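You operate a simulated robot arm through the tools that you are given. There is no shell and no other tool. Be economical: measure what you need, move in short steps, check, and stop when the job is done.

Carry out the task below with a simulated two-armed robot. There is one attempt and no reset: what you move stays moved.

Task
Hold the torch on the front of the folding table steady with one hand and press the key of the torch to switch it on with the other.

It is judged by the outcome, as a careful person would: the job done as asked, and still so three seconds after it is handed in. It fails if anything else is knocked over, pushed out of place, dropped, spilled or broken.

Robot
Two 7-joint arms with two-finger parallel grippers on one trunk, on a base that drives. Base frame: it is fixed to the floor where the robot stands at the start and does not move with it; the origin is under the middle of the robot, x ahead of it, y to its left, z up; the surface under the hand at the start is at about z = 740. Units: mm, degrees, N and s.
The left shoulder is at the start at [50, 161, 1098], the right one opposite. With the tool pointing down near the work surface each hand reaches from about 100 to 680 mm from the robot's upright axis, wherever it stands, measured 20 degrees to its own side. Places, roughly: key of the torch [600, 100, 900]. Payload 3.43 kg a hand.
Tool frame (each hand has its own): the origin (TCP) lies between the finger pads and is the grasp point; the fingertips stand 30 mm ahead of it; z points along the fingers, y is the line along which they close. The gripper opens to 94 mm. The fingers are 28 mm wide and 10 mm thick; the gripper's body (50 by 96 mm) begins 55 mm behind the TCP.
Orientation is that of the tool frame in the base frame, as a unit quaternion [w, x, y, z]. With the fingers straight down and closing along the base's y, the tool's x points along the base's -x, its y along +y and its z along -z.

Tools
- The arms move only by the tool servo_tool. It takes "left_plan", "right_plan" or both (then of equal length, played together; a hand with none holds still); each is a list of rows, each a list of 2 entries, a list of its own where there are three numbers: the shift along the tool's x, y, z in mm, then the turn, a rotation vector about the tool's x, y, z in degrees. In form: [[[tx, ty, tz], [wx, wy, wz]], ...]. A call has 1 to 20 rows; each row shifts and turns the commanded pose from where the row before left it, along the tool's axes as they then stand. "left_claw" and "right_claw" are, for a hand that has rows, the opening, from 0 (shut) to 1 (fully open), set as the call begins (left out, the last holds). Rows are played at 5 a second. More than 50 mm and 8.6 degrees between two rows, or a gripper value outside its range, and nothing of the call is played. A pose out of reach is approached as far as the arm can. The call stops where the force on the tool passes 40 N (or 10 N more than at its start, if that is more) or the arm is blocked; 0.2 s more then pass. Each finger travels about 45 mm/s and halts on what it meets, pressing with about 23 N; the grip force reading is that of the motor and also rises with nothing between the fingers. The clock runs only during rows and for 0.2 s after the last one: add rows that do not move to give the fingers time. It gives the time, the measured TCP pose, the force on the tool (base axes), the opening and the grip force at its end, in the units of the frame above (readings bear some noise), with the torque about the TCP (base axes, N m) and any sound that the robot's microphone picked up.
- Cameras (640 x 400 px; columns grow to the right, rows downward): "scene" is now at [134, 28.1, 1243.4]; the picture's right is [0.29, -0.96, 0.00], its down [-0.44, -0.14, -0.89] and it looks along [0.85, 0.26, -0.46] (base axes); focal length 262 px, centre (320, 200). "left" rides on the left gripper at [76, -14, -102] in its tool frame; the picture's right is [0.18, 0.98, 0.00], its down [-0.75, 0.14, -0.64] and it looks along [-0.63, 0.12, 0.77] (tool axes); focal length 243 px, centre (320, 200). "right" rides on the right gripper at [76, 14, -102] in its tool frame; the picture's right is [-0.18, 0.98, 0.00], its down [-0.75, -0.14, -0.64] and it looks along [-0.63, -0.12, 0.77] (tool axes); focal length 243 px, centre (320, 200). There is no depth. A picture from a camera that has moved, and an enlarged one, comes with that camera's place and axes in the base frame and with its lens. The place of the scene camera against the robot may be out by one fixed shift of up to 18 mm in any direction.
- grab_frame(camera): a new picture of that camera. No time passes.
- slide_trunk(by): slides the trunk up (or, below 0, down) by that many mm; the arms and the scene camera ride with it, the base frame stays. It gives what a move gives, with no picture.
- roll_base(legs): drives the robot by 1 to 6 legs, each [ahead, left, turn to the left] in mm, mm and degrees, along the robot's own axes; the way and the turn of a leg run together, so that a leg with both is an arc; at most 1500 mm and 180 degrees a leg. The arms and the cameras ride along, it lands a little off, and it stops where it bumps. It gives what a move gives.
- pan_tilt(pan, tilt): turns the head with the scene camera to pan (to the left, within 80 degrees either way) and tilt (down, from -29 to 69), counted from straight ahead of the robot. It gives what a move gives.
- enlarge(camera, box): a new picture of the part [left, top, right, bottom] of that camera's present view, enlarged. No time passes.
- hand_in(): hands the job in; it is judged then, once.

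Go step by step. Nothing tells you exact positions but the pictures and the camera data: compare them with the known pose of the tool, close in by small moves and look again before you grip or let go. The budget is 120 turns and 108 pictures, counting those below and the enlarged ones. Unless the task says otherwise, let go and move clear before handing in, and close with one line.

The tools are called after "Emit:" by a JSON object that holds its "name" and its "arguments". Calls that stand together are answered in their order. servo_tool: Moves the arms, as the interface text tells. Its arguments: {"type":"object","properties":{"left_plan":{"type":"array","items":{"type":"array"}},"left_claw":{"type":"number"},"right_plan":{"type":"array","items":{"type":"array"}},"right_claw":{"type":"number"}},"required":[]} The other tools are called the same way: slide_trunk (by) slides the trunk up or down; roll_base (legs) drives the base; pan_tilt (pan, tilt) turns the head that bears the scene camera; grab_frame (camera) takes a picture; enlarge (camera, box) takes an enlarged picture of a part of a camera's view; hand_in () hands the job in.

At the start:

```text
time: 0.0
left_tcp_pos: [338.4, 229.8, 1056.0]
left_ee_rot: [0.001, -0.001, 1.0, 0.0]
left_ft_force: [-0.2, -0.5, -0.3]
left_moment: [-0.03, 0.01, -0.01]
left_grip_width: 93.9
left_grip_force: 0.0
right_tcp_pos: [440.9, -43.7, 1041.5]
right_ee_rot: [0.001, 0.0, 1.0, 0.001]
right_ft_force: [-0.3, 0.9, -0.3]
right_moment: [0.03, 0.01, 0.03]
right_grip_width: 94.0
right_grip_force: 0.1
trunk travel left (down, up): [-125.0, 142.0]
robot x, y, heading: [0.1, -3.3, 0.2]
head pan, tilt: [17.0, 27.5]
```

scene: 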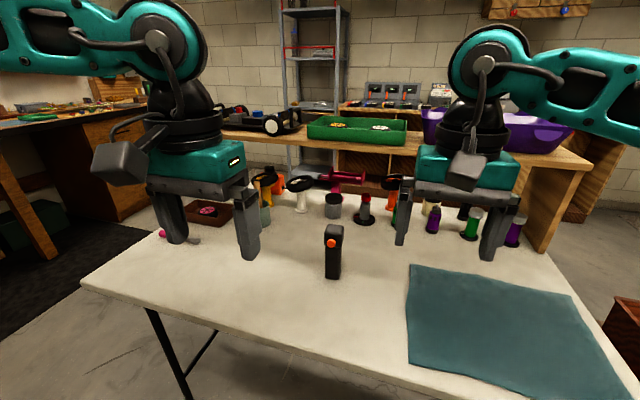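
right: 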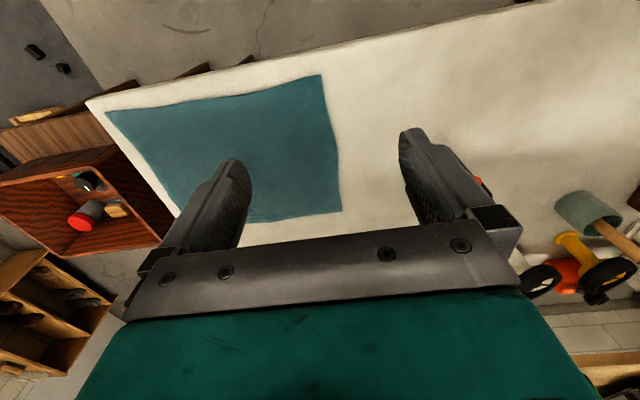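
left: 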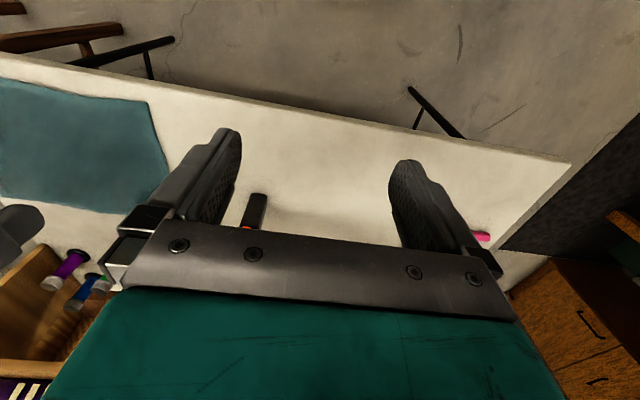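

The torch looks like an upright black body near the front of the table, with an orange key on the side facing the robot. I'll enlarge it to see the shape.

Emit:
{"name": "enlarge", "arguments": {"camera": "scene", "box": [280, 200, 390, 290]}}

Emit:
{"name": "enlarge", "arguments": {"camera": "left", "box": [200, 160, 320, 240]}}

```text
4.44 times, centred on (335, 245) of scene
camera zoom: at [134.0, 28.1, 1243.4], right [0.29, -0.96, 0.0], down [-0.44, -0.14, -0.89], along [0.85, 0.26, -0.46], focal length 1164 px, centre (253, 0)
```

zoom: 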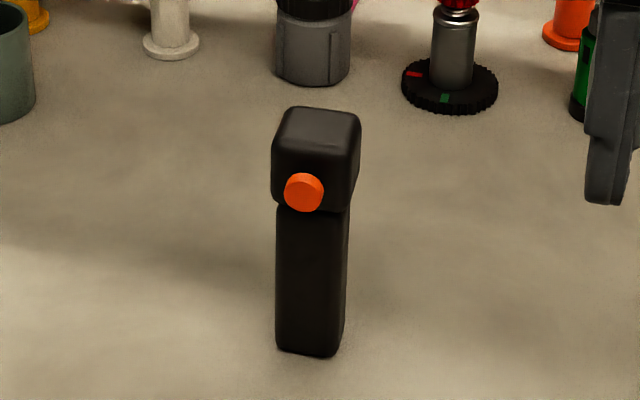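

```text
5.00 times, centred on (260, 200) of left
camera zoom: at [265.0, 216.0, 1158.9], right [-0.19, 0.98, 0.0], down [0.75, 0.14, 0.64], along [0.63, 0.12, -0.77], focal length 1213 px, centre (620, 200)
```

zoom: 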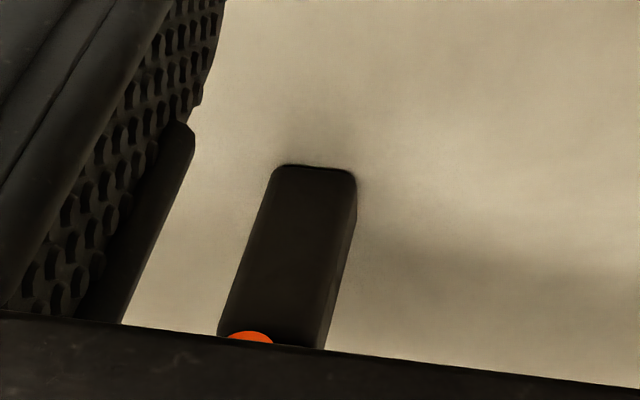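

The torch stands upright at about (620, 146), with the key facing me at about z 860 and the top near 890. I plan to grip the head from above with the left hand and press the key horizontally with the right. First I'll bring the left hand closer for a better look.

Emit:
{"name": "servo_tool", "arguments": {"left_plan": [[[-40, -16, 11], [0, 0, 0]], [[-40, -16, 11], [0, 0, 0]], [[-40, -16, 11], [0, 0, 0]], [[-40, -16, 11], [0, 0, 0]], [[-40, -16, 11], [0, 0, 0]]], "left_claw": 1}}

Emit:
{"name": "grab_frame", "arguments": {"camera": "left"}}

Emit:
{"name": "grab_frame", "arguments": {"camera": "scene"}}

```text
time: 1.2
left_tcp_pos: [508.9, 173.6, 1003.6]
left_ee_rot: [0.001, -0.002, 1.0, 0.001]
left_ft_force: [-0.2, -0.3, 0.6]
left_moment: [-0.01, 0.0, 0.02]
left_grip_width: 93.9
left_grip_force: 0.0
left hand out of reach, approached as far as the arm can: row 5
right_tcp_pos: [441.8, -44.3, 1040.7]
right_ee_rot: [0.0, 0.0, 1.0, 0.0]
right_ft_force: [0.2, -0.3, -0.4]
right_moment: [-0.03, -0.01, -0.01]
right_grip_width: 93.8
right_grip_force: 0.1
trunk travel left (down, up): [-125.0, 142.0]
robot x, y, heading: [1.3, -0.7, -0.2]
head pan, tilt: [17.0, 27.5]
```

```text
102 pictures are left
camera left: at [433.6, 160.0, 1106.0], right [-0.19, 0.98, 0.0], down [0.75, 0.14, 0.64], along [0.63, 0.12, -0.77], focal length 243 px, centre (320, 200)
```

left: 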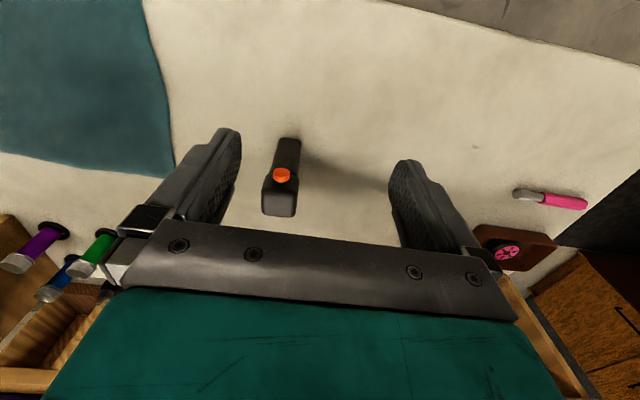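

```text
101 pictures are left
camera scene: at [133.7, 28.1, 1243.4], right [0.29, -0.96, 0.0], down [-0.44, -0.14, -0.89], along [0.85, 0.26, -0.46], focal length 262 px, centre (320, 200)
```

scene: 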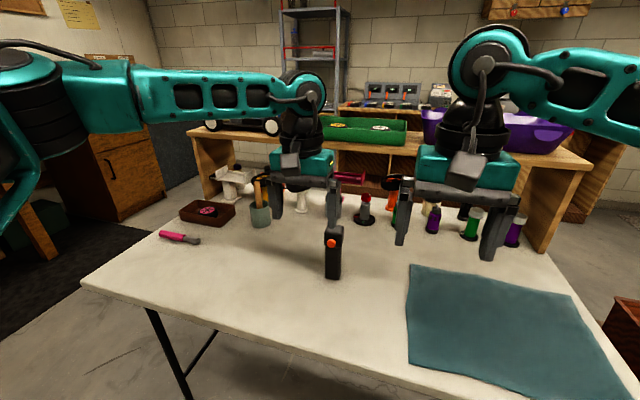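

The left arm runs short of reach at this height. All hands are well above everything, so I'll drive the base a little ahead and to the left.

Emit:
{"name": "roll_base", "arguments": {"legs": [[90, 60, 0]]}}

Emit:
{"name": "grab_frame", "arguments": {"camera": "scene"}}

Emit:
{"name": "enlarge", "arguments": {"camera": "left", "box": [180, 120, 340, 220]}}

```text
time: 2.4
left_tcp_pos: [597.3, 232.4, 1004.0]
left_ee_rot: [0.002, -0.001, 1.0, -0.002]
left_ft_force: [-1.0, 1.1, 0.1]
left_moment: [0.0, 0.01, 0.0]
left_grip_width: 93.9
left_grip_force: 0.1
right_tcp_pos: [531.5, 15.3, 1039.8]
right_ee_rot: [0.0, 0.001, 1.0, 0.001]
right_ft_force: [-0.5, 0.1, 1.1]
right_moment: [-0.02, -0.01, 0.0]
right_grip_width: 94.0
right_grip_force: 0.0
trunk travel left (down, up): [-125.0, 142.0]
robot x, y, heading: [89.0, 56.9, 0.0]
head pan, tilt: [17.0, 27.5]
```

```text
100 pictures are left
camera scene: at [223.3, 87.9, 1243.2], right [0.29, -0.96, 0.0], down [-0.44, -0.14, -0.89], along [0.85, 0.26, -0.46], focal length 262 px, centre (320, 200)
```

scene: 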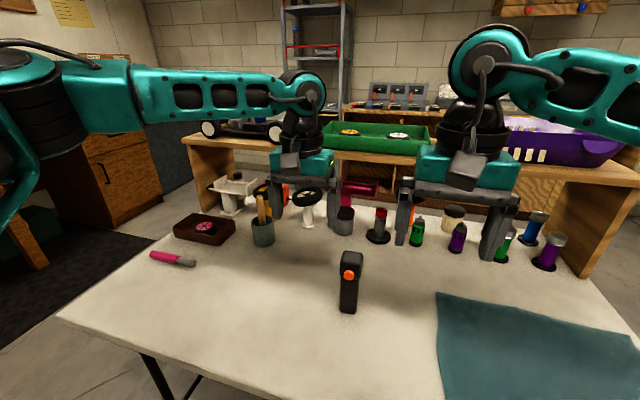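

```text
4.00 times, centred on (260, 170) of left
camera zoom: at [522.9, 219.4, 1105.7], right [-0.18, 0.98, 0.0], down [0.75, 0.14, 0.64], along [0.63, 0.12, -0.77], focal length 970 px, centre (560, 320)
```

zoom: 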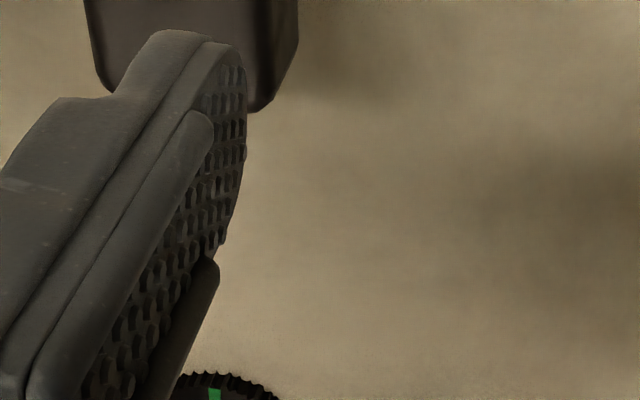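

Both camera views put the key at about (603, 147, 862) and the table near 735. Next I'll bring the left hand back behind the torch for a check, and turn the right hand to point forward well away to the right.

Emit:
{"name": "servo_tool", "arguments": {"right_plan": [[[0, -45, 0], [0, 0, 0]], [[0, -20, 0], [0, 0, 0]], [[0, 0, 0], [0, -8.2, 0]], [[0, 0, 0], [0, -8.2, 0]], [[0, 0, 0], [0, -8.2, 0]], [[0, 0, 0], [0, -8.2, 0]], [[0, 0, 0], [0, -8.2, 0]], [[0, 0, 0], [0, -8.2, 0]], [[0, 0, 0], [0, -8.2, 0]], [[0, 0, 0], [0, -8.2, 0]], [[0, 0, 0], [0, -8.2, 0]], [[0, 0, 0], [0, -8.2, 0]], [[0, 0, 0], [0, -8, 0]]], "right_claw": 0}}

Emit:
{"name": "servo_tool", "arguments": {"left_plan": [[[20, -29, 15], [0, 0, 0]], [[20, -29, 15], [0, 0, 0]], [[17, -27, 14], [0, 0, 0]]]}}

Emit:
{"name": "grab_frame", "arguments": {"camera": "left"}}

Emit:
{"name": "grab_frame", "arguments": {"camera": "scene"}}

```text
time: 5.2
left_tcp_pos: [596.3, 233.2, 1004.7]
left_ee_rot: [0.001, 0.0, 1.0, -0.001]
left_ft_force: [0.3, 0.0, 0.0]
left_moment: [-0.01, -0.03, 0.04]
left_grip_width: 94.0
left_grip_force: 0.2
right_tcp_pos: [531.1, -50.3, 1040.7]
right_ee_rot: [0.708, 0.0, 0.707, -0.001]
right_ft_force: [-0.3, -0.2, -0.7]
right_moment: [0.03, -0.03, 0.01]
right_grip_width: 0.0
right_grip_force: 23.0
trunk travel left (down, up): [-125.0, 142.0]
robot x, y, heading: [88.2, 58.5, -0.3]
head pan, tilt: [17.0, 27.5]
```

```text
time: 6.0
left_tcp_pos: [521.1, 178.4, 963.5]
left_ee_rot: [0.001, 0.0, 1.0, -0.001]
left_ft_force: [0.4, 0.0, 0.0]
left_moment: [0.01, 0.0, -0.01]
left_grip_width: 93.7
left_grip_force: 0.1
left hand out of reach, approached as far as the arm can: row 1, 2, 3
right_tcp_pos: [530.1, -49.0, 1038.8]
right_ee_rot: [0.707, 0.0, 0.707, 0.001]
right_ft_force: [-0.2, 0.6, 0.1]
right_moment: [-0.06, 0.03, -0.04]
right_grip_width: 0.0
right_grip_force: 22.6
trunk travel left (down, up): [-125.0, 142.0]
robot x, y, heading: [88.8, 58.2, -0.0]
head pan, tilt: [17.0, 27.5]
```

```text
98 pictures are left
camera left: at [445.8, 165.1, 1064.8], right [-0.18, 0.98, 0.0], down [0.75, 0.14, 0.64], along [0.63, 0.12, -0.77], focal length 243 px, centre (320, 200)
```

left: 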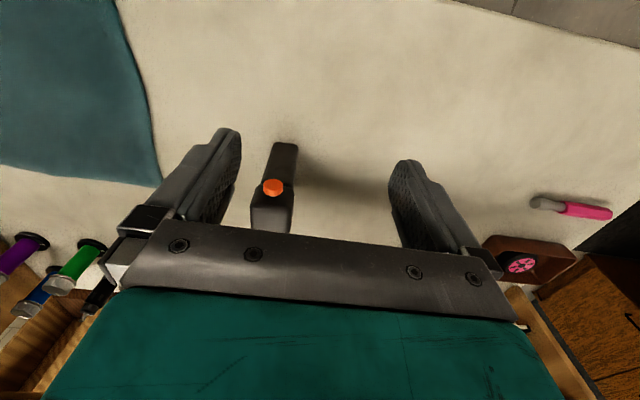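

```text
97 pictures are left
camera scene: at [222.7, 87.6, 1243.4], right [0.29, -0.96, 0.0], down [-0.44, -0.13, -0.89], along [0.85, 0.26, -0.46], focal length 262 px, centre (320, 200)
```

scene: 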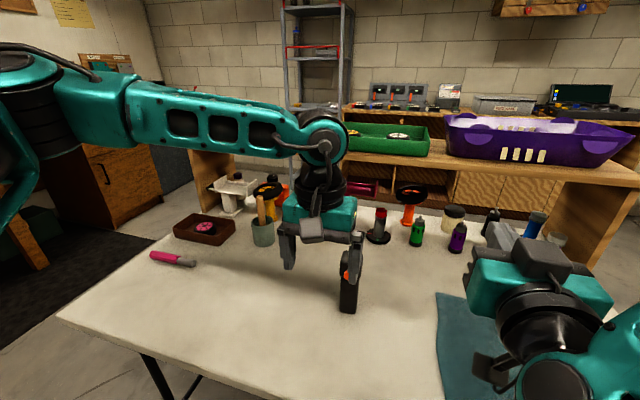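

The left hand couldn't get there, probably because its wrist sits higher than the shoulder in this pose. Raising the trunk should give it a better posture, so I'll do that and then bring the hand down.

Emit:
{"name": "slide_trunk", "arguments": {"by": 130}}

Emit:
{"name": "servo_tool", "arguments": {"left_plan": [[[0, 0, 45], [0, 0, 0]], [[0, 0, 45], [0, 0, 0]], [[0, 0, 30], [0, 0, 0]], [[0, 0, 0], [0, 0, 0]]]}}

Emit:
{"name": "grab_frame", "arguments": {"camera": "right"}}

```text
time: 7.6
left_tcp_pos: [521.8, 178.9, 1091.7]
left_ee_rot: [0.001, 0.001, 1.0, 0.0]
left_ft_force: [-0.5, -0.5, -0.1]
left_moment: [0.01, 0.03, -0.05]
left_grip_width: 94.1
left_grip_force: 0.0
right_tcp_pos: [531.1, -49.6, 1170.2]
right_ee_rot: [0.707, 0.0, 0.707, 0.0]
right_ft_force: [-0.4, -0.5, -0.8]
right_moment: [0.02, 0.01, -0.03]
right_grip_width: 0.2
right_grip_force: 22.8
trunk travel left (down, up): [-255.0, 12.0]
robot x, y, heading: [89.1, 59.1, -0.4]
head pan, tilt: [17.0, 27.5]
```

```text
time: 8.6
left_tcp_pos: [504.8, 209.4, 987.1]
left_ee_rot: [0.002, 0.0, 1.0, 0.0]
left_ft_force: [1.2, -0.6, -0.2]
left_moment: [0.01, 0.04, 0.03]
left_grip_width: 94.1
left_grip_force: 0.1
left hand out of reach, approached as far as the arm can: row 1, 2, 3
right_tcp_pos: [529.5, -50.6, 1170.3]
right_ee_rot: [0.707, 0.0, 0.707, 0.0]
right_ft_force: [-0.2, 0.8, 0.9]
right_moment: [-0.01, 0.0, 0.01]
right_grip_width: 0.2
right_grip_force: 22.5
trunk travel left (down, up): [-255.0, 12.0]
robot x, y, heading: [89.2, 61.1, 0.1]
head pan, tilt: [17.0, 27.5]
```

```text
96 pictures are left
camera right: at [427.8, -34.2, 1095.2], right [0.0, 0.98, 0.18], down [-0.64, -0.14, 0.75], along [0.77, -0.12, 0.63], focal length 243 px, centre (320, 200)
```

right: 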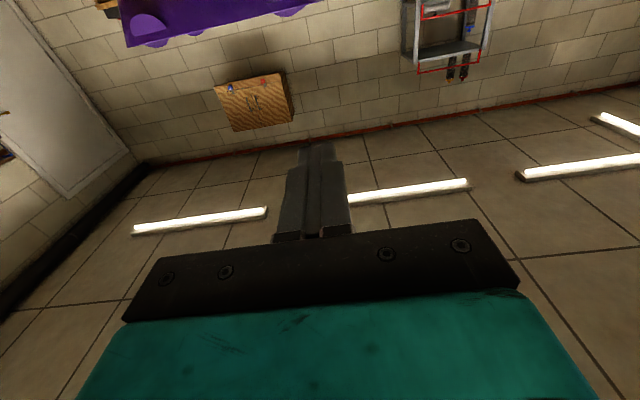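

The left arm seems to be held at a wrist limit that depends on its yaw. I'll try turning the tool about its vertical axis, in line with the forearm.

Emit:
{"name": "servo_tool", "arguments": {"left_plan": [[[0, 0, 0], [0, 0, 8]], [[0, 0, 0], [0, 0, 8]], [[0, 0, 0], [0, 0, 8]], [[0, -20, 0], [0, 0, 0]], [[0, -20, 0], [0, 0, 0]], [[0, 0, 0], [0, 0, 0]]]}}

Emit:
{"name": "grab_frame", "arguments": {"camera": "scene"}}

```text
time: 10.0
left_tcp_pos: [481.3, 192.8, 999.0]
left_ee_rot: [0.0, 0.208, 0.978, -0.001]
left_ft_force: [-0.6, 0.2, -0.4]
left_moment: [0.02, -0.03, 0.0]
left_grip_width: 94.0
left_grip_force: 0.1
left hand out of reach, approached as far as the arm can: row 4, 5
right_tcp_pos: [530.3, -50.7, 1170.6]
right_ee_rot: [0.707, 0.0, 0.707, 0.001]
right_ft_force: [0.9, -1.5, -0.7]
right_moment: [0.02, 0.01, 0.03]
right_grip_width: 0.0
right_grip_force: 22.9
trunk travel left (down, up): [-255.0, 12.0]
robot x, y, heading: [91.0, 60.3, 0.1]
head pan, tilt: [17.0, 27.5]
```

```text
95 pictures are left
camera scene: at [222.9, 87.7, 1373.4], right [0.29, -0.96, 0.0], down [-0.44, -0.13, -0.89], along [0.85, 0.26, -0.46], focal length 262 px, centre (320, 200)
```

scene: 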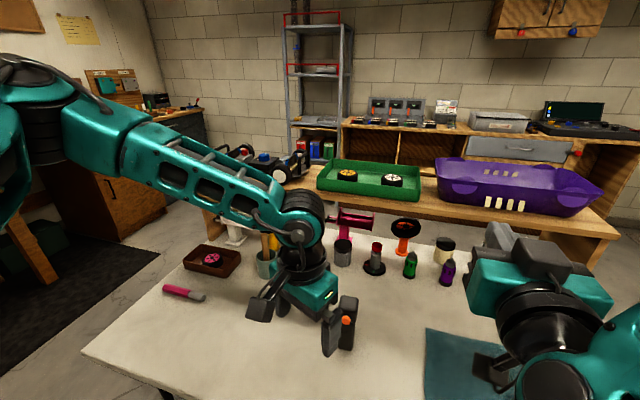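

The limit appears to be angular: the left hand can't cross towards the middle with its wrist above. Instead I'll have it grip the torch body from the left, pointing right and 45° down with the fingers front and back. That leaves the key clear above and in front. I'll turn the hand now, high up.

Emit:
{"name": "servo_tool", "arguments": {"left_plan": [[[0, 0, 0], [0, 0, 8.25]], [[0, 0, 0], [0, 0, 8.25]], [[0, 0, 0], [0, 0, 8.25]], [[0, 0, 0], [0, 0, 8.25]], [[0, 0, 0], [0, 0, 8.25]], [[0, 0, 0], [0, 0, 8.25]], [[0, 0, 0], [0, 0, 8.25]], [[0, 0, 0], [0, 0, 8.25]], [[40, 0, 0], [0, 0, 0]], [[0, 0, 0], [0, -7.5, 0]], [[0, 0, 0], [0, -7.5, 0]], [[0, 0, 0], [0, -7.5, 0]], [[0, 0, 0], [0, -7.5, 0]], [[0, 0, 0], [0, -7.5, 0]], [[0, 0, 0], [0, -7.5, 0]], [[0, 0, 0], [0, 0, 0]]]}}

Emit:
{"name": "grab_frame", "arguments": {"camera": "scene"}}

```text
time: 13.4
left_tcp_pos: [381.3, 219.7, 972.6]
left_ee_rot: [0.295, 0.655, 0.65, -0.246]
left_ft_force: [0.3, -0.7, 0.5]
left_moment: [0.01, 0.01, 0.0]
left_grip_width: 94.0
left_grip_force: 0.1
left hand out of reach, approached as far as the arm can: row 6, 7, 8, 9, 10
right_tcp_pos: [530.4, -49.9, 1171.2]
right_ee_rot: [0.707, 0.001, 0.707, 0.0]
right_ft_force: [-0.1, 0.7, 0.4]
right_moment: [-0.03, -0.01, 0.02]
right_grip_width: 0.2
right_grip_force: 23.0
trunk travel left (down, up): [-255.0, 12.0]
robot x, y, heading: [87.0, 60.6, -0.3]
head pan, tilt: [17.0, 27.5]
```

```text
94 pictures are left
camera scene: at [222.8, 87.3, 1373.4], right [0.29, -0.96, 0.0], down [-0.44, -0.13, -0.89], along [0.85, 0.26, -0.46], focal length 262 px, centre (320, 200)
```

scene: 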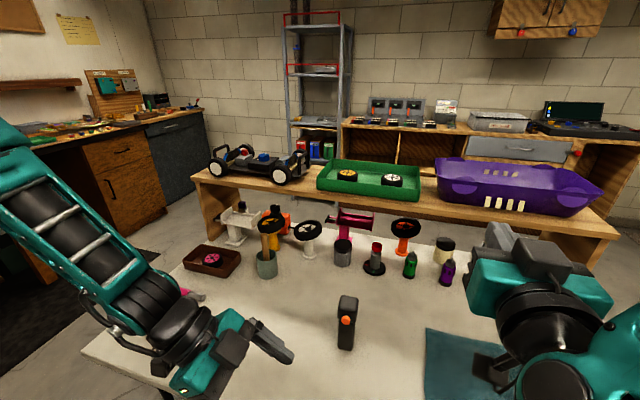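

The hand is now oriented as I wanted but got pulled back to x 381. I'll move it forward to sit left of the torch, still high.

Emit:
{"name": "servo_tool", "arguments": {"left_plan": [[[5, 45, -5], [0, 0, 0]], [[5, 45, -5], [0, 0, 0]], [[5, 45, -5], [0, 0, 0]], [[5, 45, -5], [0, 0, 0]], [[5, 45, -5], [0, 0, 0]], [[0, 0, 0], [0, 0, 0]]]}}

Emit:
{"name": "grab_frame", "arguments": {"camera": "left"}}

Emit:
{"name": "grab_frame", "arguments": {"camera": "scene"}}

```text
time: 14.8
left_tcp_pos: [602.4, 260.8, 988.2]
left_ee_rot: [0.297, 0.655, 0.65, -0.245]
left_ft_force: [0.9, 0.0, -0.9]
left_moment: [-0.02, 0.02, 0.02]
left_grip_width: 94.0
left_grip_force: 0.0
right_tcp_pos: [529.6, -50.3, 1169.8]
right_ee_rot: [0.707, 0.002, 0.707, -0.001]
right_ft_force: [-0.2, 0.6, 1.1]
right_moment: [0.02, 0.0, 0.0]
right_grip_width: 0.0
right_grip_force: 22.5
trunk travel left (down, up): [-255.0, 12.0]
robot x, y, heading: [87.7, 59.9, -0.3]
head pan, tilt: [17.0, 27.5]
```

```text
93 pictures are left
camera left: at [586.0, 387.8, 1005.2], right [0.99, 0.15, -0.06], down [0.07, -0.07, 0.99], along [0.14, -0.99, -0.08], focal length 243 px, centre (320, 200)
```

left: 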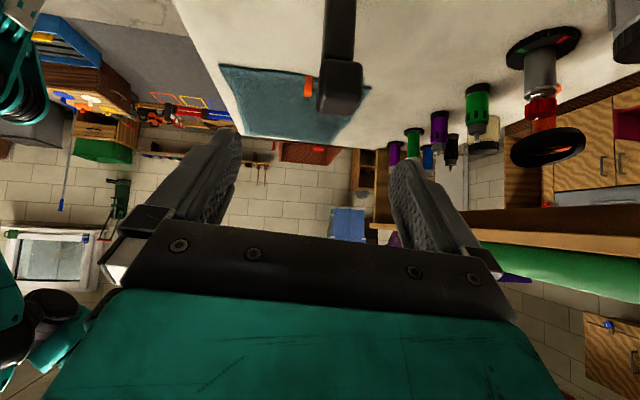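

```text
92 pictures are left
camera scene: at [222.5, 87.5, 1373.4], right [0.29, -0.96, 0.0], down [-0.44, -0.13, -0.89], along [0.85, 0.26, -0.46], focal length 262 px, centre (320, 200)
```

scene: 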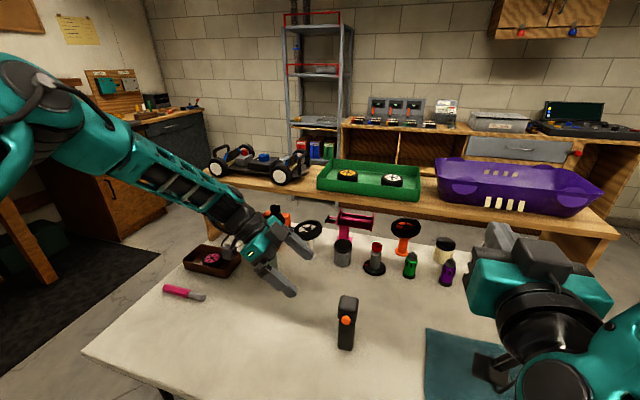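

The reach is fine now, and the left camera gives a good side view of the torch. I'll enlarge it.

Emit:
{"name": "enlarge", "arguments": {"camera": "left", "box": [240, 0, 440, 125]}}

```text
3.20 times, centred on (340, 62) of left
camera zoom: at [586.0, 387.8, 1005.2], right [0.99, 0.15, -0.06], down [0.07, -0.07, 0.99], along [0.14, -0.99, -0.08], focal length 776 px, centre (256, 640)
```

zoom: 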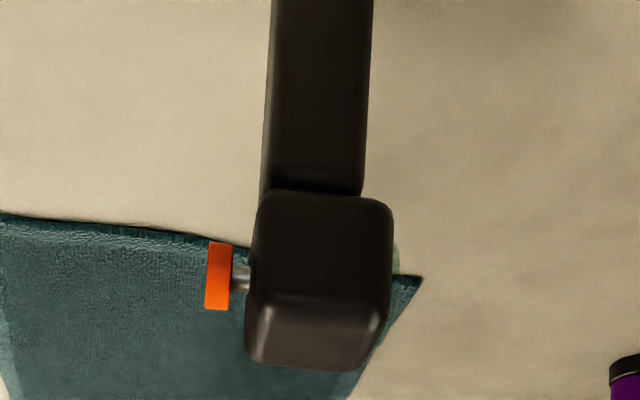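

From the side view: key centre about (600, 147, 870) with roughly 6 mm of visible stem, body x 612–643, and head from z 849 to 900. I'll move the left hand to a pre-grasp point up and left of the body.

Emit:
{"name": "servo_tool", "arguments": {"left_plan": [[[17.8, 2.2, 32], [0, 0, 0]], [[17.8, 2.2, 32], [0, 0, 0]], [[17.8, 2.2, 32], [0, 0, 0]], [[17.8, 2.2, 32], [0, 0, 0]], [[0, 0, 0], [0, 0, 0]]]}}

Emit:
{"name": "grab_frame", "arguments": {"camera": "left"}}

Emit:
{"name": "grab_frame", "arguments": {"camera": "scene"}}

```text
time: 16.0
left_tcp_pos: [552.7, 246.6, 939.8]
left_ee_rot: [0.295, 0.656, 0.65, -0.245]
left_ft_force: [-0.2, 0.6, 0.0]
left_moment: [0.01, 0.0, 0.0]
left_grip_width: 93.9
left_grip_force: 0.1
left hand out of reach, approached as far as the arm can: row 1, 2, 3, 4
right_tcp_pos: [529.7, -51.0, 1172.2]
right_ee_rot: [0.707, 0.0, 0.707, 0.0]
right_ft_force: [0.2, 0.7, 0.0]
right_moment: [0.03, -0.01, 0.02]
right_grip_width: 0.1
right_grip_force: 23.0
trunk travel left (down, up): [-255.0, 12.0]
robot x, y, heading: [86.0, 57.6, -0.1]
head pan, tilt: [17.0, 27.5]
```

```text
90 pictures are left
camera left: at [536.2, 373.2, 956.7], right [0.99, 0.15, -0.06], down [0.08, -0.08, 0.99], along [0.14, -0.99, -0.09], focal length 243 px, centre (320, 200)
```

left: 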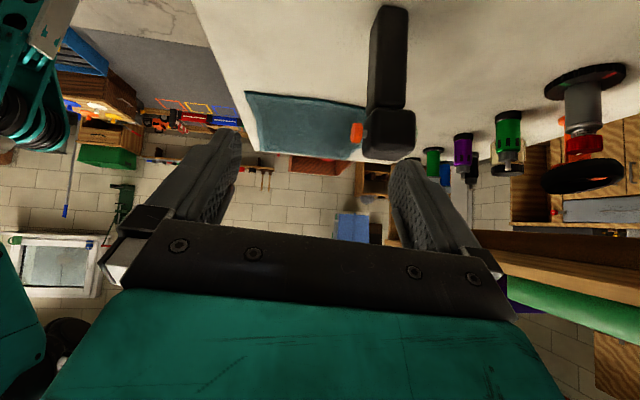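

```text
89 pictures are left
camera scene: at [222.8, 87.6, 1373.4], right [0.29, -0.96, 0.0], down [-0.44, -0.13, -0.89], along [0.85, 0.26, -0.46], focal length 262 px, centre (320, 200)
```

scene: 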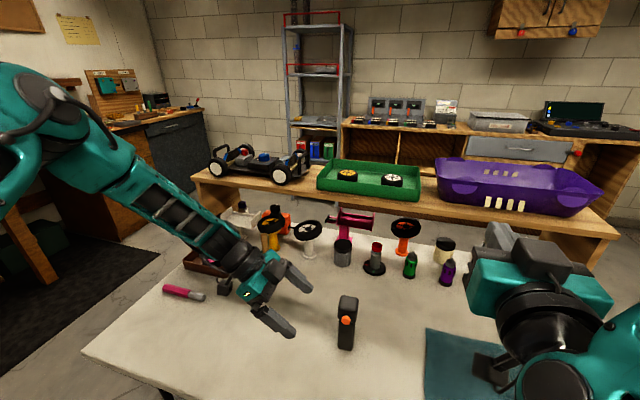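

It now looks like a true reach limit from the raised shoulder, so I'll lower the trunk. The hand comes down with it into clear space left of the torch.

Emit:
{"name": "slide_trunk", "arguments": {"by": -80}}

Emit:
{"name": "servo_tool", "arguments": {"left_plan": [[[-30, 0, -30], [0, 0, 0]], [[-30, 0, -30], [0, 0, 0]], [[0, 0, 0], [0, 0, 0]]]}}

Emit:
{"name": "slide_trunk", "arguments": {"by": -100}}

```text
time: 17.1
left_tcp_pos: [552.9, 246.3, 859.4]
left_ee_rot: [0.295, 0.656, 0.65, -0.246]
left_ft_force: [1.1, 0.2, 0.1]
left_moment: [-0.01, 0.01, -0.03]
left_grip_width: 94.1
left_grip_force: 0.1
right_tcp_pos: [529.9, -50.7, 1090.2]
right_ee_rot: [0.707, 0.0, 0.707, 0.0]
right_ft_force: [0.1, 0.3, 0.7]
right_moment: [-0.03, 0.02, 0.01]
right_grip_width: 0.2
right_grip_force: 22.9
trunk travel left (down, up): [-175.0, 92.0]
robot x, y, heading: [90.1, 59.2, -0.3]
head pan, tilt: [17.0, 27.5]
```

```text
time: 17.9
left_tcp_pos: [546.6, 247.5, 943.2]
left_ee_rot: [0.295, 0.655, 0.651, -0.246]
left_ft_force: [0.2, 0.2, 0.9]
left_moment: [0.01, -0.01, 0.0]
left_grip_width: 94.3
left_grip_force: 0.0
right_tcp_pos: [529.5, -49.7, 1090.7]
right_ee_rot: [0.707, 0.001, 0.707, -0.001]
right_ft_force: [-0.3, 0.1, -0.7]
right_moment: [-0.04, 0.0, -0.01]
right_grip_width: 0.1
right_grip_force: 22.5
trunk travel left (down, up): [-175.0, 92.0]
robot x, y, heading: [86.3, 59.6, -0.1]
head pan, tilt: [17.0, 27.5]
```

```text
time: 19.3
left_tcp_pos: [547.0, 248.6, 842.3]
left_ee_rot: [0.294, 0.656, 0.65, -0.246]
left_ft_force: [-0.7, 0.2, 0.5]
left_moment: [0.01, -0.02, 0.0]
left_grip_width: 93.9
left_grip_force: 0.1
right_tcp_pos: [530.7, -49.6, 991.1]
right_ee_rot: [0.707, 0.0, 0.707, 0.0]
right_ft_force: [0.5, -0.3, -0.1]
right_moment: [-0.02, 0.01, 0.02]
right_grip_width: 0.2
right_grip_force: 22.9
trunk travel left (down, up): [-75.0, 192.0]
robot x, y, heading: [86.8, 61.7, -0.0]
head pan, tilt: [17.0, 27.5]
```

Emit:
{"name": "servo_tool", "arguments": {"left_plan": [[[-6, 37, -4], [0, 0, 0]], [[-6, 37, -4], [0, 0, 0]], [[-5, 0, 14], [0, 0, 0]], [[-5, 0, 14], [0, 0, 0]], [[0, 0, 0], [0, 0, 0]]]}}

Emit:
{"name": "grab_frame", "arguments": {"camera": "left"}}

Emit:
{"name": "grab_frame", "arguments": {"camera": "scene"}}

```text
time: 20.5
left_tcp_pos: [586.3, 243.5, 841.5]
left_ee_rot: [0.297, 0.655, 0.65, -0.245]
left_ft_force: [0.5, 0.2, -0.3]
left_moment: [-0.03, 0.03, 0.02]
left_grip_width: 94.2
left_grip_force: 0.0
left hand out of reach, approached as far as the arm can: row 2, 3, 4
right_tcp_pos: [529.5, -50.0, 989.8]
right_ee_rot: [0.707, 0.001, 0.707, -0.001]
right_ft_force: [0.9, 0.7, 0.7]
right_moment: [-0.02, 0.02, 0.02]
right_grip_width: 0.3
right_grip_force: 22.7
trunk travel left (down, up): [-75.0, 192.0]
robot x, y, heading: [88.5, 58.5, -0.0]
head pan, tilt: [17.0, 27.5]
```

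```text
88 pictures are left
camera left: at [569.8, 371.1, 858.8], right [0.99, 0.15, -0.06], down [0.07, -0.07, 0.99], along [0.15, -0.99, -0.08], focal length 243 px, centre (320, 200)
```

left: 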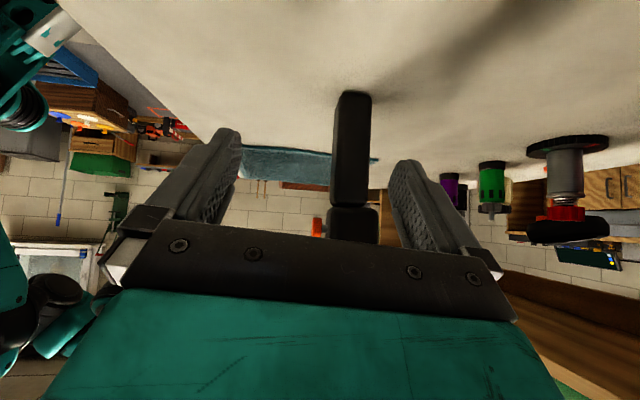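

```text
87 pictures are left
camera scene: at [222.8, 87.6, 1193.4], right [0.29, -0.96, 0.0], down [-0.44, -0.13, -0.89], along [0.85, 0.26, -0.46], focal length 262 px, centre (320, 200)
```

scene: 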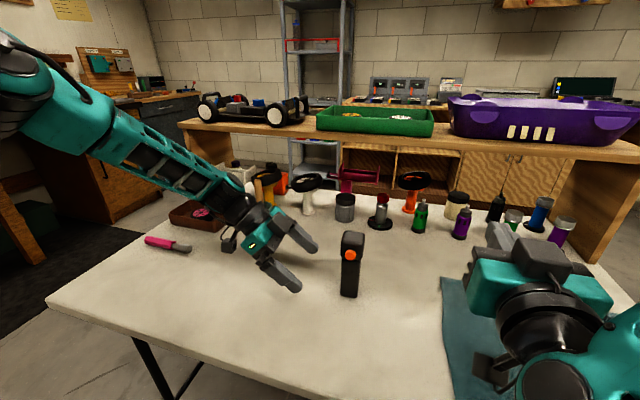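

The arm is still a little short, so the base needs to go about 70 mm further ahead. I'll look down first to check clearance to the table.

Emit:
{"name": "pan_tilt", "arguments": {"pan": 0, "tilt": 69}}

Emit:
{"name": "grab_frame", "arguments": {"camera": "scene"}}

```text
time: 21.6
left_tcp_pos: [587.9, 243.0, 841.7]
left_ee_rot: [0.298, 0.654, 0.65, -0.246]
left_ft_force: [0.2, -0.9, -0.7]
left_moment: [0.01, 0.01, 0.01]
left_grip_width: 94.2
left_grip_force: 0.0
right_tcp_pos: [529.8, -50.1, 990.8]
right_ee_rot: [0.707, 0.0, 0.707, 0.0]
right_ft_force: [0.1, 0.5, -0.2]
right_moment: [-0.01, -0.02, 0.02]
right_grip_width: 0.1
right_grip_force: 23.4
trunk travel left (down, up): [-75.0, 192.0]
robot x, y, heading: [91.1, 59.8, -0.2]
head pan, tilt: [0.0, 68.8]
```

```text
86 pictures are left
camera scene: at [191.4, 60.9, 1138.0], right [0.0, -1.0, 0.0], down [-0.93, 0.0, -0.36], along [0.36, 0.0, -0.93], focal length 262 px, centre (320, 200)
```

scene: 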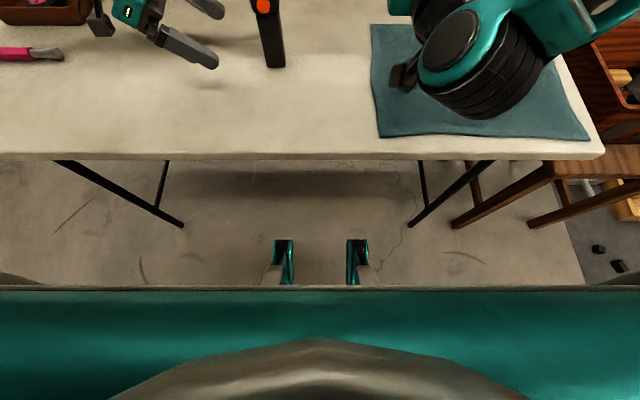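

There's plenty of clearance: the body is well short of the table edge and the feet run between the legs. I'll drive 85 mm ahead and restore the head.

Emit:
{"name": "roll_base", "arguments": {"legs": [[85, 0, 0]]}}

Emit:
{"name": "pan_tilt", "arguments": {"pan": 12, "tilt": 40}}

Emit:
{"name": "grab_frame", "arguments": {"camera": "left"}}

Emit:
{"name": "grab_frame", "arguments": {"camera": "scene"}}

```text
time: 22.6
left_tcp_pos: [671.3, 244.0, 842.0]
left_ee_rot: [0.297, 0.655, 0.65, -0.245]
left_ft_force: [0.2, 0.8, -0.6]
left_moment: [-0.02, -0.01, 0.03]
left_grip_width: 94.0
left_grip_force: 0.1
right_tcp_pos: [613.6, -50.3, 990.5]
right_ee_rot: [0.707, 0.001, 0.707, -0.001]
right_ft_force: [0.2, 0.8, 0.1]
right_moment: [0.0, -0.02, -0.01]
right_grip_width: 0.0
right_grip_force: 22.9
trunk travel left (down, up): [-75.0, 192.0]
robot x, y, heading: [173.1, 61.5, -0.4]
head pan, tilt: [0.0, 68.8]
```

```text
time: 23.6
left_tcp_pos: [670.6, 244.1, 841.3]
left_ee_rot: [0.297, 0.655, 0.65, -0.245]
left_ft_force: [0.6, 0.1, -0.4]
left_moment: [0.01, -0.02, 0.0]
left_grip_width: 94.0
left_grip_force: 0.0
right_tcp_pos: [612.3, -51.1, 991.0]
right_ee_rot: [0.707, 0.001, 0.707, -0.001]
right_ft_force: [0.4, -0.5, -0.1]
right_moment: [-0.03, 0.02, 0.0]
right_grip_width: 0.1
right_grip_force: 23.0
trunk travel left (down, up): [-75.0, 192.0]
robot x, y, heading: [175.1, 56.2, -0.1]
head pan, tilt: [12.0, 40.0]
```

```text
85 pictures are left
camera left: at [653.3, 370.9, 858.9], right [0.99, 0.15, -0.06], down [0.07, -0.07, 0.99], along [0.15, -0.99, -0.08], focal length 243 px, centre (320, 200)
```

left: 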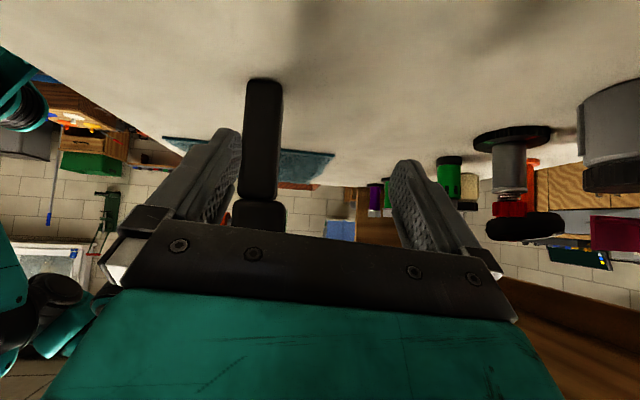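

```text
84 pictures are left
camera scene: at [301.9, 78.4, 1174.1], right [0.21, -0.98, 0.0], down [-0.63, -0.13, -0.77], along [0.75, 0.16, -0.64], focal length 262 px, centre (320, 200)
```

scene: 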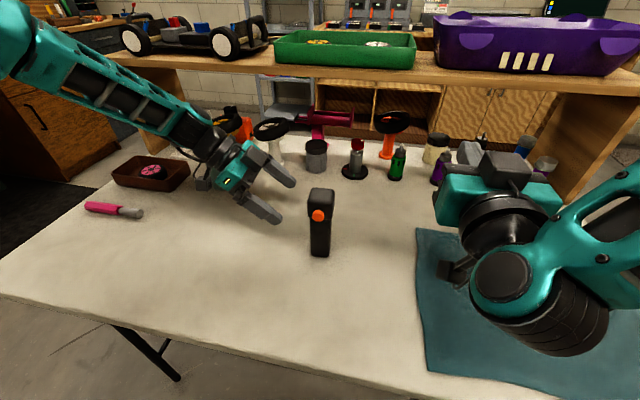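

The torch body is centred at about x 630, with its near side at y 166. I'll line up the left hand first.

Emit:
{"name": "servo_tool", "arguments": {"left_plan": [[[-12, -23, 3.5], [0, 0, 0]], [[-12, -23, 3.5], [0, 0, 0]], [[0, 0, 0], [0, 0, 0]]]}}

Emit:
{"name": "grab_frame", "arguments": {"camera": "left"}}

```text
time: 24.4
left_tcp_pos: [622.5, 222.2, 851.2]
left_ee_rot: [0.296, 0.655, 0.65, -0.246]
left_ft_force: [-0.1, 0.2, 1.4]
left_moment: [-0.02, -0.01, 0.01]
left_grip_width: 94.0
left_grip_force: 0.1
right_tcp_pos: [613.2, -50.5, 990.3]
right_ee_rot: [0.707, 0.001, 0.707, -0.001]
right_ft_force: [0.2, 0.4, 0.0]
right_moment: [-0.02, -0.03, -0.01]
right_grip_width: 0.1
right_grip_force: 22.7
trunk travel left (down, up): [-75.0, 192.0]
robot x, y, heading: [171.4, 61.7, -0.1]
head pan, tilt: [12.0, 40.0]
```

```text
83 pictures are left
camera left: at [606.1, 349.1, 868.5], right [0.99, 0.15, -0.06], down [0.07, -0.07, 0.99], along [0.15, -0.99, -0.08], focal length 243 px, centre (320, 200)
```

left: 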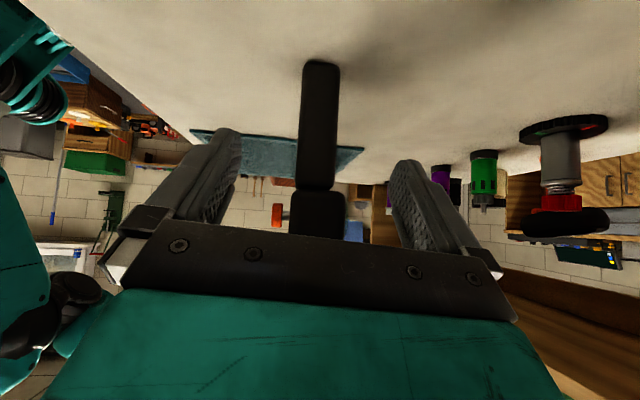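

Emit:
{"name": "servo_tool", "arguments": {"left_plan": [[[0, 0.5, 18], [0, 0, 0]], [[0, 0.5, 18], [0, 0, 0]], [[0, 0.5, 18], [0, 0, 0]], [[0, 0.5, 16], [0, 0, 0]], [[0, 0, 0], [0, 0, 0]]]}}

Emit:
{"name": "grab_frame", "arguments": {"camera": "left"}}

Emit:
{"name": "enlarge", "arguments": {"camera": "scene", "box": [200, 130, 400, 270]}}

```text
time: 25.6
left_tcp_pos: [624.0, 178.4, 800.3]
left_ee_rot: [0.301, 0.653, 0.65, -0.246]
left_ft_force: [-0.4, 0.2, 0.4]
left_moment: [0.02, 0.01, -0.01]
left_grip_width: 93.9
left_grip_force: 0.0
left hand out of reach, approached as far as the arm can: row 4
right_tcp_pos: [613.1, -51.3, 990.8]
right_ee_rot: [0.707, 0.001, 0.707, -0.001]
right_ft_force: [-0.3, 0.5, 0.2]
right_moment: [-0.02, 0.01, 0.0]
right_grip_width: 0.0
right_grip_force: 23.2
trunk travel left (down, up): [-75.0, 192.0]
robot x, y, heading: [169.9, 60.0, -0.0]
head pan, tilt: [12.0, 40.0]
```

```text
82 pictures are left
camera left: at [606.8, 305.7, 817.2], right [0.99, 0.15, -0.06], down [0.07, -0.07, 1.0], along [0.15, -0.99, -0.08], focal length 243 px, centre (320, 200)
```

left: 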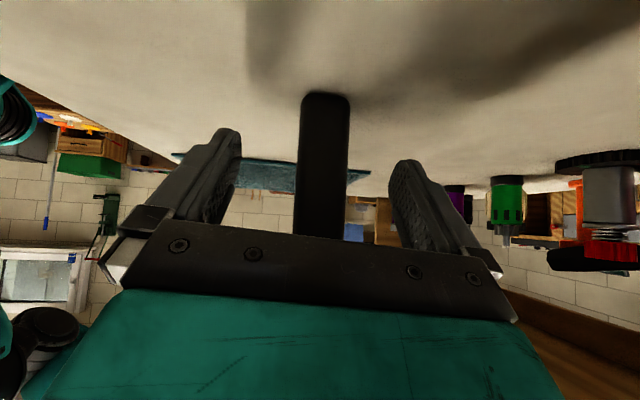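

```text
2.86 times, centred on (300, 200) of scene
camera zoom: at [302.0, 78.4, 1174.1], right [0.21, -0.98, 0.0], down [-0.63, -0.13, -0.77], along [0.75, 0.16, -0.64], focal length 748 px, centre (377, 200)
```

zoom: 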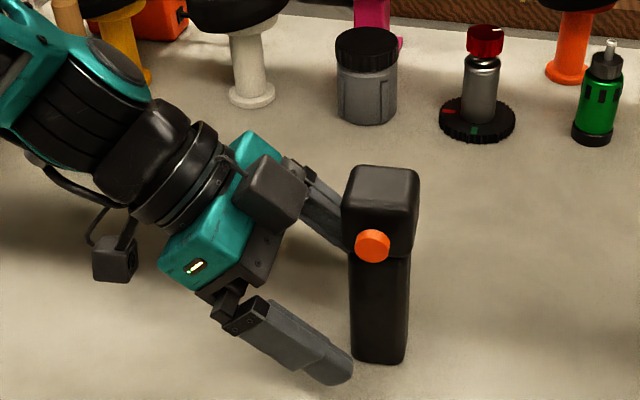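

The left hand hit its angular limit about 20 mm short. I'll retract a bit, shift the base 35 mm to the right for more room, and approach again.

Emit:
{"name": "servo_tool", "arguments": {"left_plan": [[[0, 0, -25], [0, 0, 0]], [[0, 0, -25], [0, 0, 0]], [[0, 0, 0], [0, 0, 0]]]}}

Emit:
{"name": "roll_base", "arguments": {"legs": [[0, -35, 0]]}}

Emit:
{"name": "grab_frame", "arguments": {"camera": "left"}}

```text
time: 26.4
left_tcp_pos: [621.2, 213.6, 837.0]
left_ee_rot: [0.298, 0.654, 0.65, -0.247]
left_ft_force: [0.1, -0.2, 0.5]
left_moment: [0.01, 0.02, 0.01]
left_grip_width: 94.1
left_grip_force: 0.0
right_tcp_pos: [613.2, -49.6, 990.6]
right_ee_rot: [0.707, 0.0, 0.707, -0.001]
right_ft_force: [0.3, 0.2, 0.0]
right_moment: [0.02, -0.01, 0.01]
right_grip_width: 0.0
right_grip_force: 23.4
trunk travel left (down, up): [-75.0, 192.0]
robot x, y, heading: [172.6, 57.0, -0.2]
head pan, tilt: [12.0, 40.0]
```

```text
time: 27.4
left_tcp_pos: [619.7, 178.1, 837.1]
left_ee_rot: [0.297, 0.655, 0.65, -0.246]
left_ft_force: [-0.3, 0.4, 0.3]
left_moment: [0.0, 0.0, -0.04]
left_grip_width: 94.0
left_grip_force: 0.1
right_tcp_pos: [613.9, -85.1, 991.3]
right_ee_rot: [0.707, 0.001, 0.707, -0.002]
right_ft_force: [0.5, -0.5, -0.5]
right_moment: [0.0, -0.03, 0.01]
right_grip_width: 0.1
right_grip_force: 22.7
trunk travel left (down, up): [-75.0, 192.0]
robot x, y, heading: [169.1, 27.7, -0.3]
head pan, tilt: [12.0, 40.0]
```

```text
80 pictures are left
camera left: at [603.3, 305.0, 853.1], right [0.99, 0.15, -0.06], down [0.07, -0.07, 0.99], along [0.15, -0.99, -0.08], focal length 243 px, centre (320, 200)
```

left: 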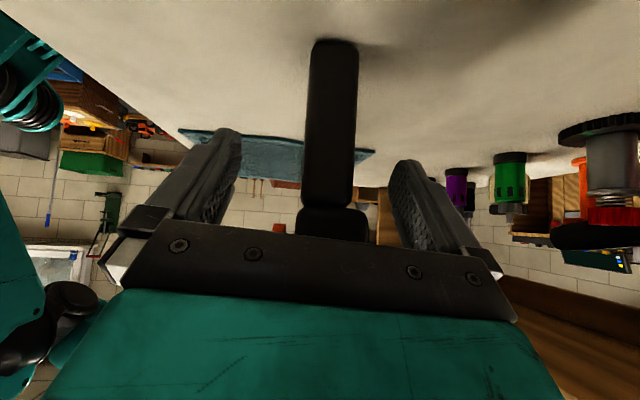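

Emit:
{"name": "servo_tool", "arguments": {"left_plan": [[[18.7, 4.8, 0], [0, 0, 0]], [[0, 0, 16], [0, 0, 0]], [[0, 0, 16], [0, 0, 0]], [[0, 0, 16], [0, 0, 0]], [[0, 0, 0], [0, 0, 0]]]}}

Emit:
{"name": "grab_frame", "arguments": {"camera": "left"}}

Emit:
{"name": "enlarge", "arguments": {"camera": "scene", "box": [200, 130, 400, 270]}}

```text
time: 28.6
left_tcp_pos: [629.1, 158.3, 788.8]
left_ee_rot: [0.297, 0.655, 0.65, -0.245]
left_ft_force: [0.9, 0.3, 0.3]
left_moment: [-0.04, 0.0, 0.03]
left_grip_width: 93.9
left_grip_force: 0.1
right_tcp_pos: [614.2, -86.1, 989.2]
right_ee_rot: [0.707, 0.002, 0.707, -0.001]
right_ft_force: [-0.6, 0.1, 0.2]
right_moment: [-0.01, -0.04, -0.02]
right_grip_width: 0.1
right_grip_force: 23.1
trunk travel left (down, up): [-75.0, 192.0]
robot x, y, heading: [174.5, 25.0, -0.1]
head pan, tilt: [12.0, 40.0]
```

```text
79 pictures are left
camera left: at [612.2, 284.5, 806.1], right [0.99, 0.15, -0.06], down [0.07, -0.07, 0.99], along [0.15, -0.99, -0.08], focal length 243 px, centre (320, 200)
```

left: 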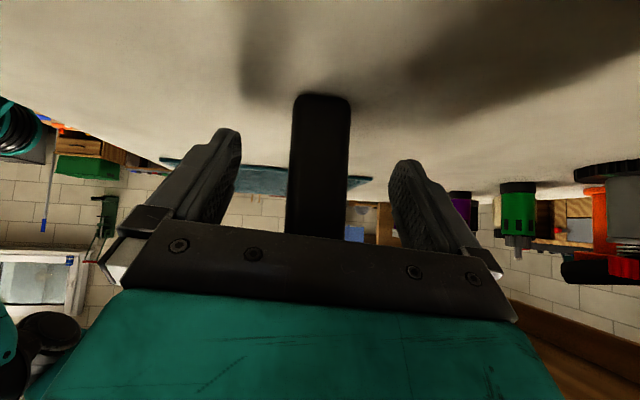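

```text
2.86 times, centred on (300, 200) of scene
camera zoom: at [301.9, 43.5, 1174.1], right [0.21, -0.98, 0.0], down [-0.63, -0.13, -0.77], along [0.75, 0.16, -0.64], focal length 748 px, centre (377, 200)
```

zoom: 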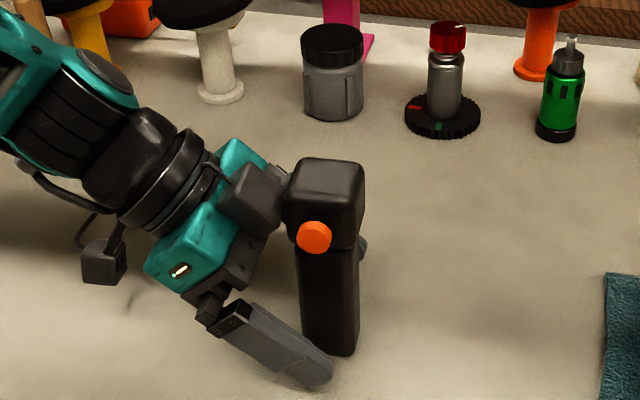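

The fingers straddle the body, centred and without contact force. I'll close the left gripper now.

Emit:
{"name": "servo_tool", "arguments": {"left_plan": [[[0, 0, 0], [0, 0, 0]], [[0, 0, 0], [0, 0, 0]], [[0, 0, 0], [0, 0, 0]], [[0, 0, 0], [0, 0, 0]], [[0, 0, 0], [0, 0, 0]], [[0, 0, 0], [0, 0, 0]], [[0, 0, 0], [0, 0, 0]]], "left_claw": 0}}

Emit:
{"name": "grab_frame", "arguments": {"camera": "left"}}

Emit:
{"name": "enlarge", "arguments": {"camera": "scene", "box": [200, 130, 400, 270]}}

```text
time: 30.2
left_tcp_pos: [628.7, 156.9, 789.2]
left_ee_rot: [0.299, 0.654, 0.65, -0.245]
left_ft_force: [-2.0, -1.0, 3.5]
left_moment: [-0.07, 0.1, -0.01]
left_grip_width: 36.2
left_grip_force: 23.0
right_tcp_pos: [612.7, -85.2, 990.5]
right_ee_rot: [0.707, -0.001, 0.707, 0.0]
right_ft_force: [-0.4, 0.7, -0.1]
right_moment: [0.02, 0.03, 0.01]
right_grip_width: 0.2
right_grip_force: 23.1
trunk travel left (down, up): [-75.0, 192.0]
robot x, y, heading: [174.7, 23.8, -0.1]
head pan, tilt: [12.0, 40.0]
```

```text
77 pictures are left
camera left: at [611.9, 284.4, 806.5], right [0.99, 0.15, -0.06], down [0.07, -0.07, 0.99], along [0.15, -0.99, -0.08], focal length 243 px, centre (320, 200)
```

left: 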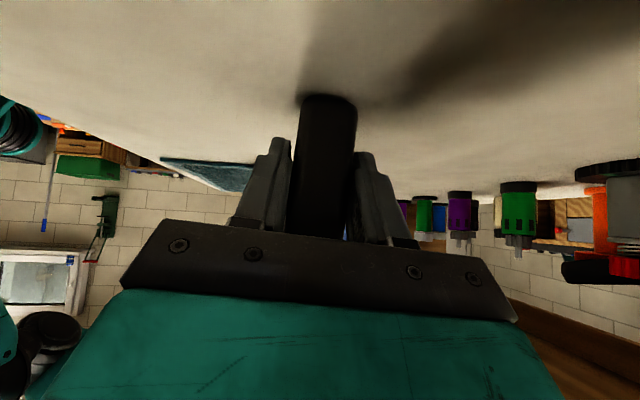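

```text
2.86 times, centred on (300, 200) of scene
camera zoom: at [301.7, 43.4, 1174.2], right [0.21, -0.98, 0.0], down [-0.63, -0.13, -0.77], along [0.75, 0.16, -0.64], focal length 748 px, centre (377, 200)
```

zoom: 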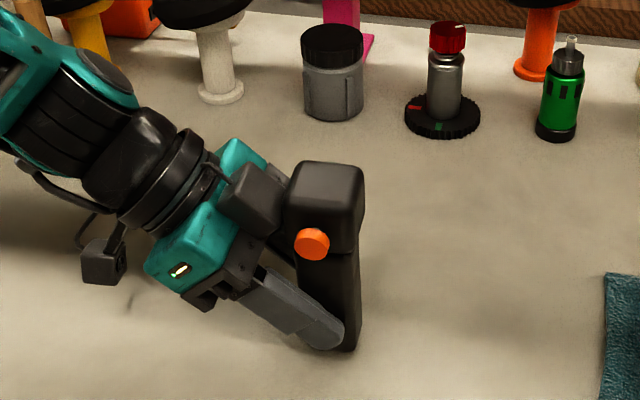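

The torch is held firmly (36 mm, 23 N). Now I'll yaw the right hand to point forward-left so its wrist stays on its own side, and pitch it slightly down.

Emit:
{"name": "servo_tool", "arguments": {"right_plan": [[[0, 0, 0], [-8, 0, 0]], [[0, 0, 0], [-8, 0, 0]], [[0, 0, 0], [-8, 0, 0]], [[0, 0, 0], [-8, 0, 0]], [[0, 0, 0], [-8, 0, 0]], [[0, 0, 0], [0, 7.5, 0]], [[0, 0, 0], [0, 7.5, 0]], [[0, 0, 0], [0, 0, 0]]]}}

Emit:
{"name": "grab_frame", "arguments": {"camera": "scene"}}

```text
time: 32.0
left_tcp_pos: [627.9, 158.0, 790.5]
left_ee_rot: [0.298, 0.654, 0.65, -0.245]
left_ft_force: [-1.1, -0.1, 5.3]
left_moment: [-0.01, 0.08, -0.02]
left_grip_width: 36.1
left_grip_force: 23.1
right_tcp_pos: [570.8, 11.3, 1013.9]
right_ee_rot: [0.597, -0.16, 0.777, 0.122]
right_ft_force: [-0.3, -0.1, 0.4]
right_moment: [0.04, 0.03, 0.0]
right_grip_width: 0.0
right_grip_force: 23.3
right hand out of reach, approached as far as the arm can: row 1, 2, 3, 4, 5
trunk travel left (down, up): [-75.0, 192.0]
robot x, y, heading: [176.1, 23.4, -0.3]
head pan, tilt: [12.0, 40.0]
```

```text
75 pictures are left
camera scene: at [301.5, 43.5, 1174.2], right [0.21, -0.98, 0.0], down [-0.63, -0.13, -0.77], along [0.75, 0.16, -0.64], focal length 262 px, centre (320, 200)
```

scene: 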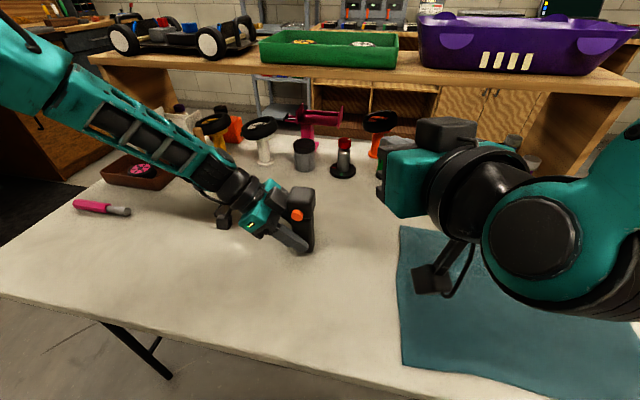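

The right hand now points 23° left and 15° down. I'll try moving it to a pre-press point short of the key.

Emit:
{"name": "servo_tool", "arguments": {"right_plan": [[[30.6, 0, 0], [0, 0, 0]], [[30.6, 29.3, 4], [0, 0, 0]], [[30.6, 29.3, 4], [0, 0, 0]], [[30.6, 29.3, 4], [0, 0, 0]], [[0, 29.3, 4], [0, 0, 0]], [[0, 0, 0], [0, 0, 0]]]}}

Emit:
{"name": "grab_frame", "arguments": {"camera": "scene"}}

Emit:
{"name": "grab_frame", "arguments": {"camera": "right"}}

```text
time: 33.4
left_tcp_pos: [628.5, 158.4, 790.2]
left_ee_rot: [0.299, 0.654, 0.65, -0.245]
left_ft_force: [-0.9, 0.5, 3.9]
left_moment: [-0.02, 0.07, -0.01]
left_grip_width: 36.0
left_grip_force: 22.8
right_tcp_pos: [510.8, 113.2, 892.3]
right_ee_rot: [0.598, -0.159, 0.776, 0.122]
right_ft_force: [-0.4, 0.8, -0.6]
right_moment: [0.03, -0.01, -0.02]
right_grip_width: 0.0
right_grip_force: 23.3
trunk travel left (down, up): [-75.0, 192.0]
robot x, y, heading: [171.0, 21.9, -0.2]
head pan, tilt: [12.0, 40.0]
```

```text
74 pictures are left
camera scene: at [301.6, 43.6, 1174.2], right [0.21, -0.98, 0.0], down [-0.63, -0.13, -0.77], along [0.75, 0.16, -0.64], focal length 262 px, centre (320, 200)
```

scene: 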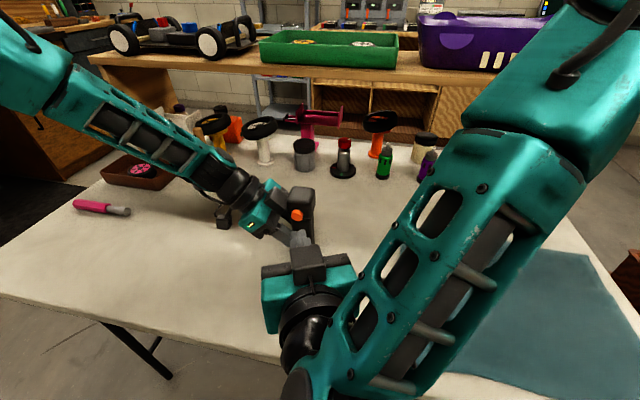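

```text
73 pictures are left
camera right: at [395.9, 81.9, 845.4], right [-0.34, 0.92, 0.18], down [-0.34, -0.3, 0.89], along [0.88, 0.25, 0.41], focal length 243 px, centre (320, 200)
```

right: 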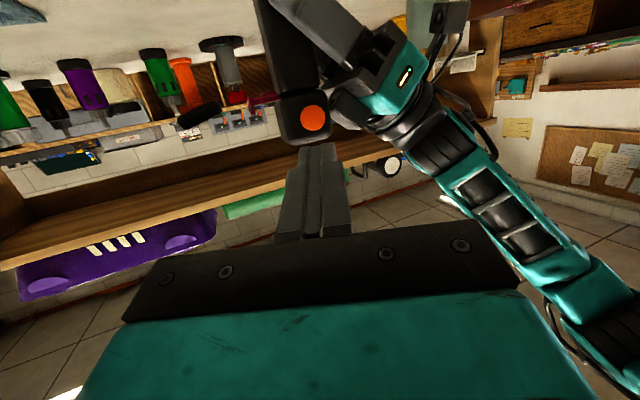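

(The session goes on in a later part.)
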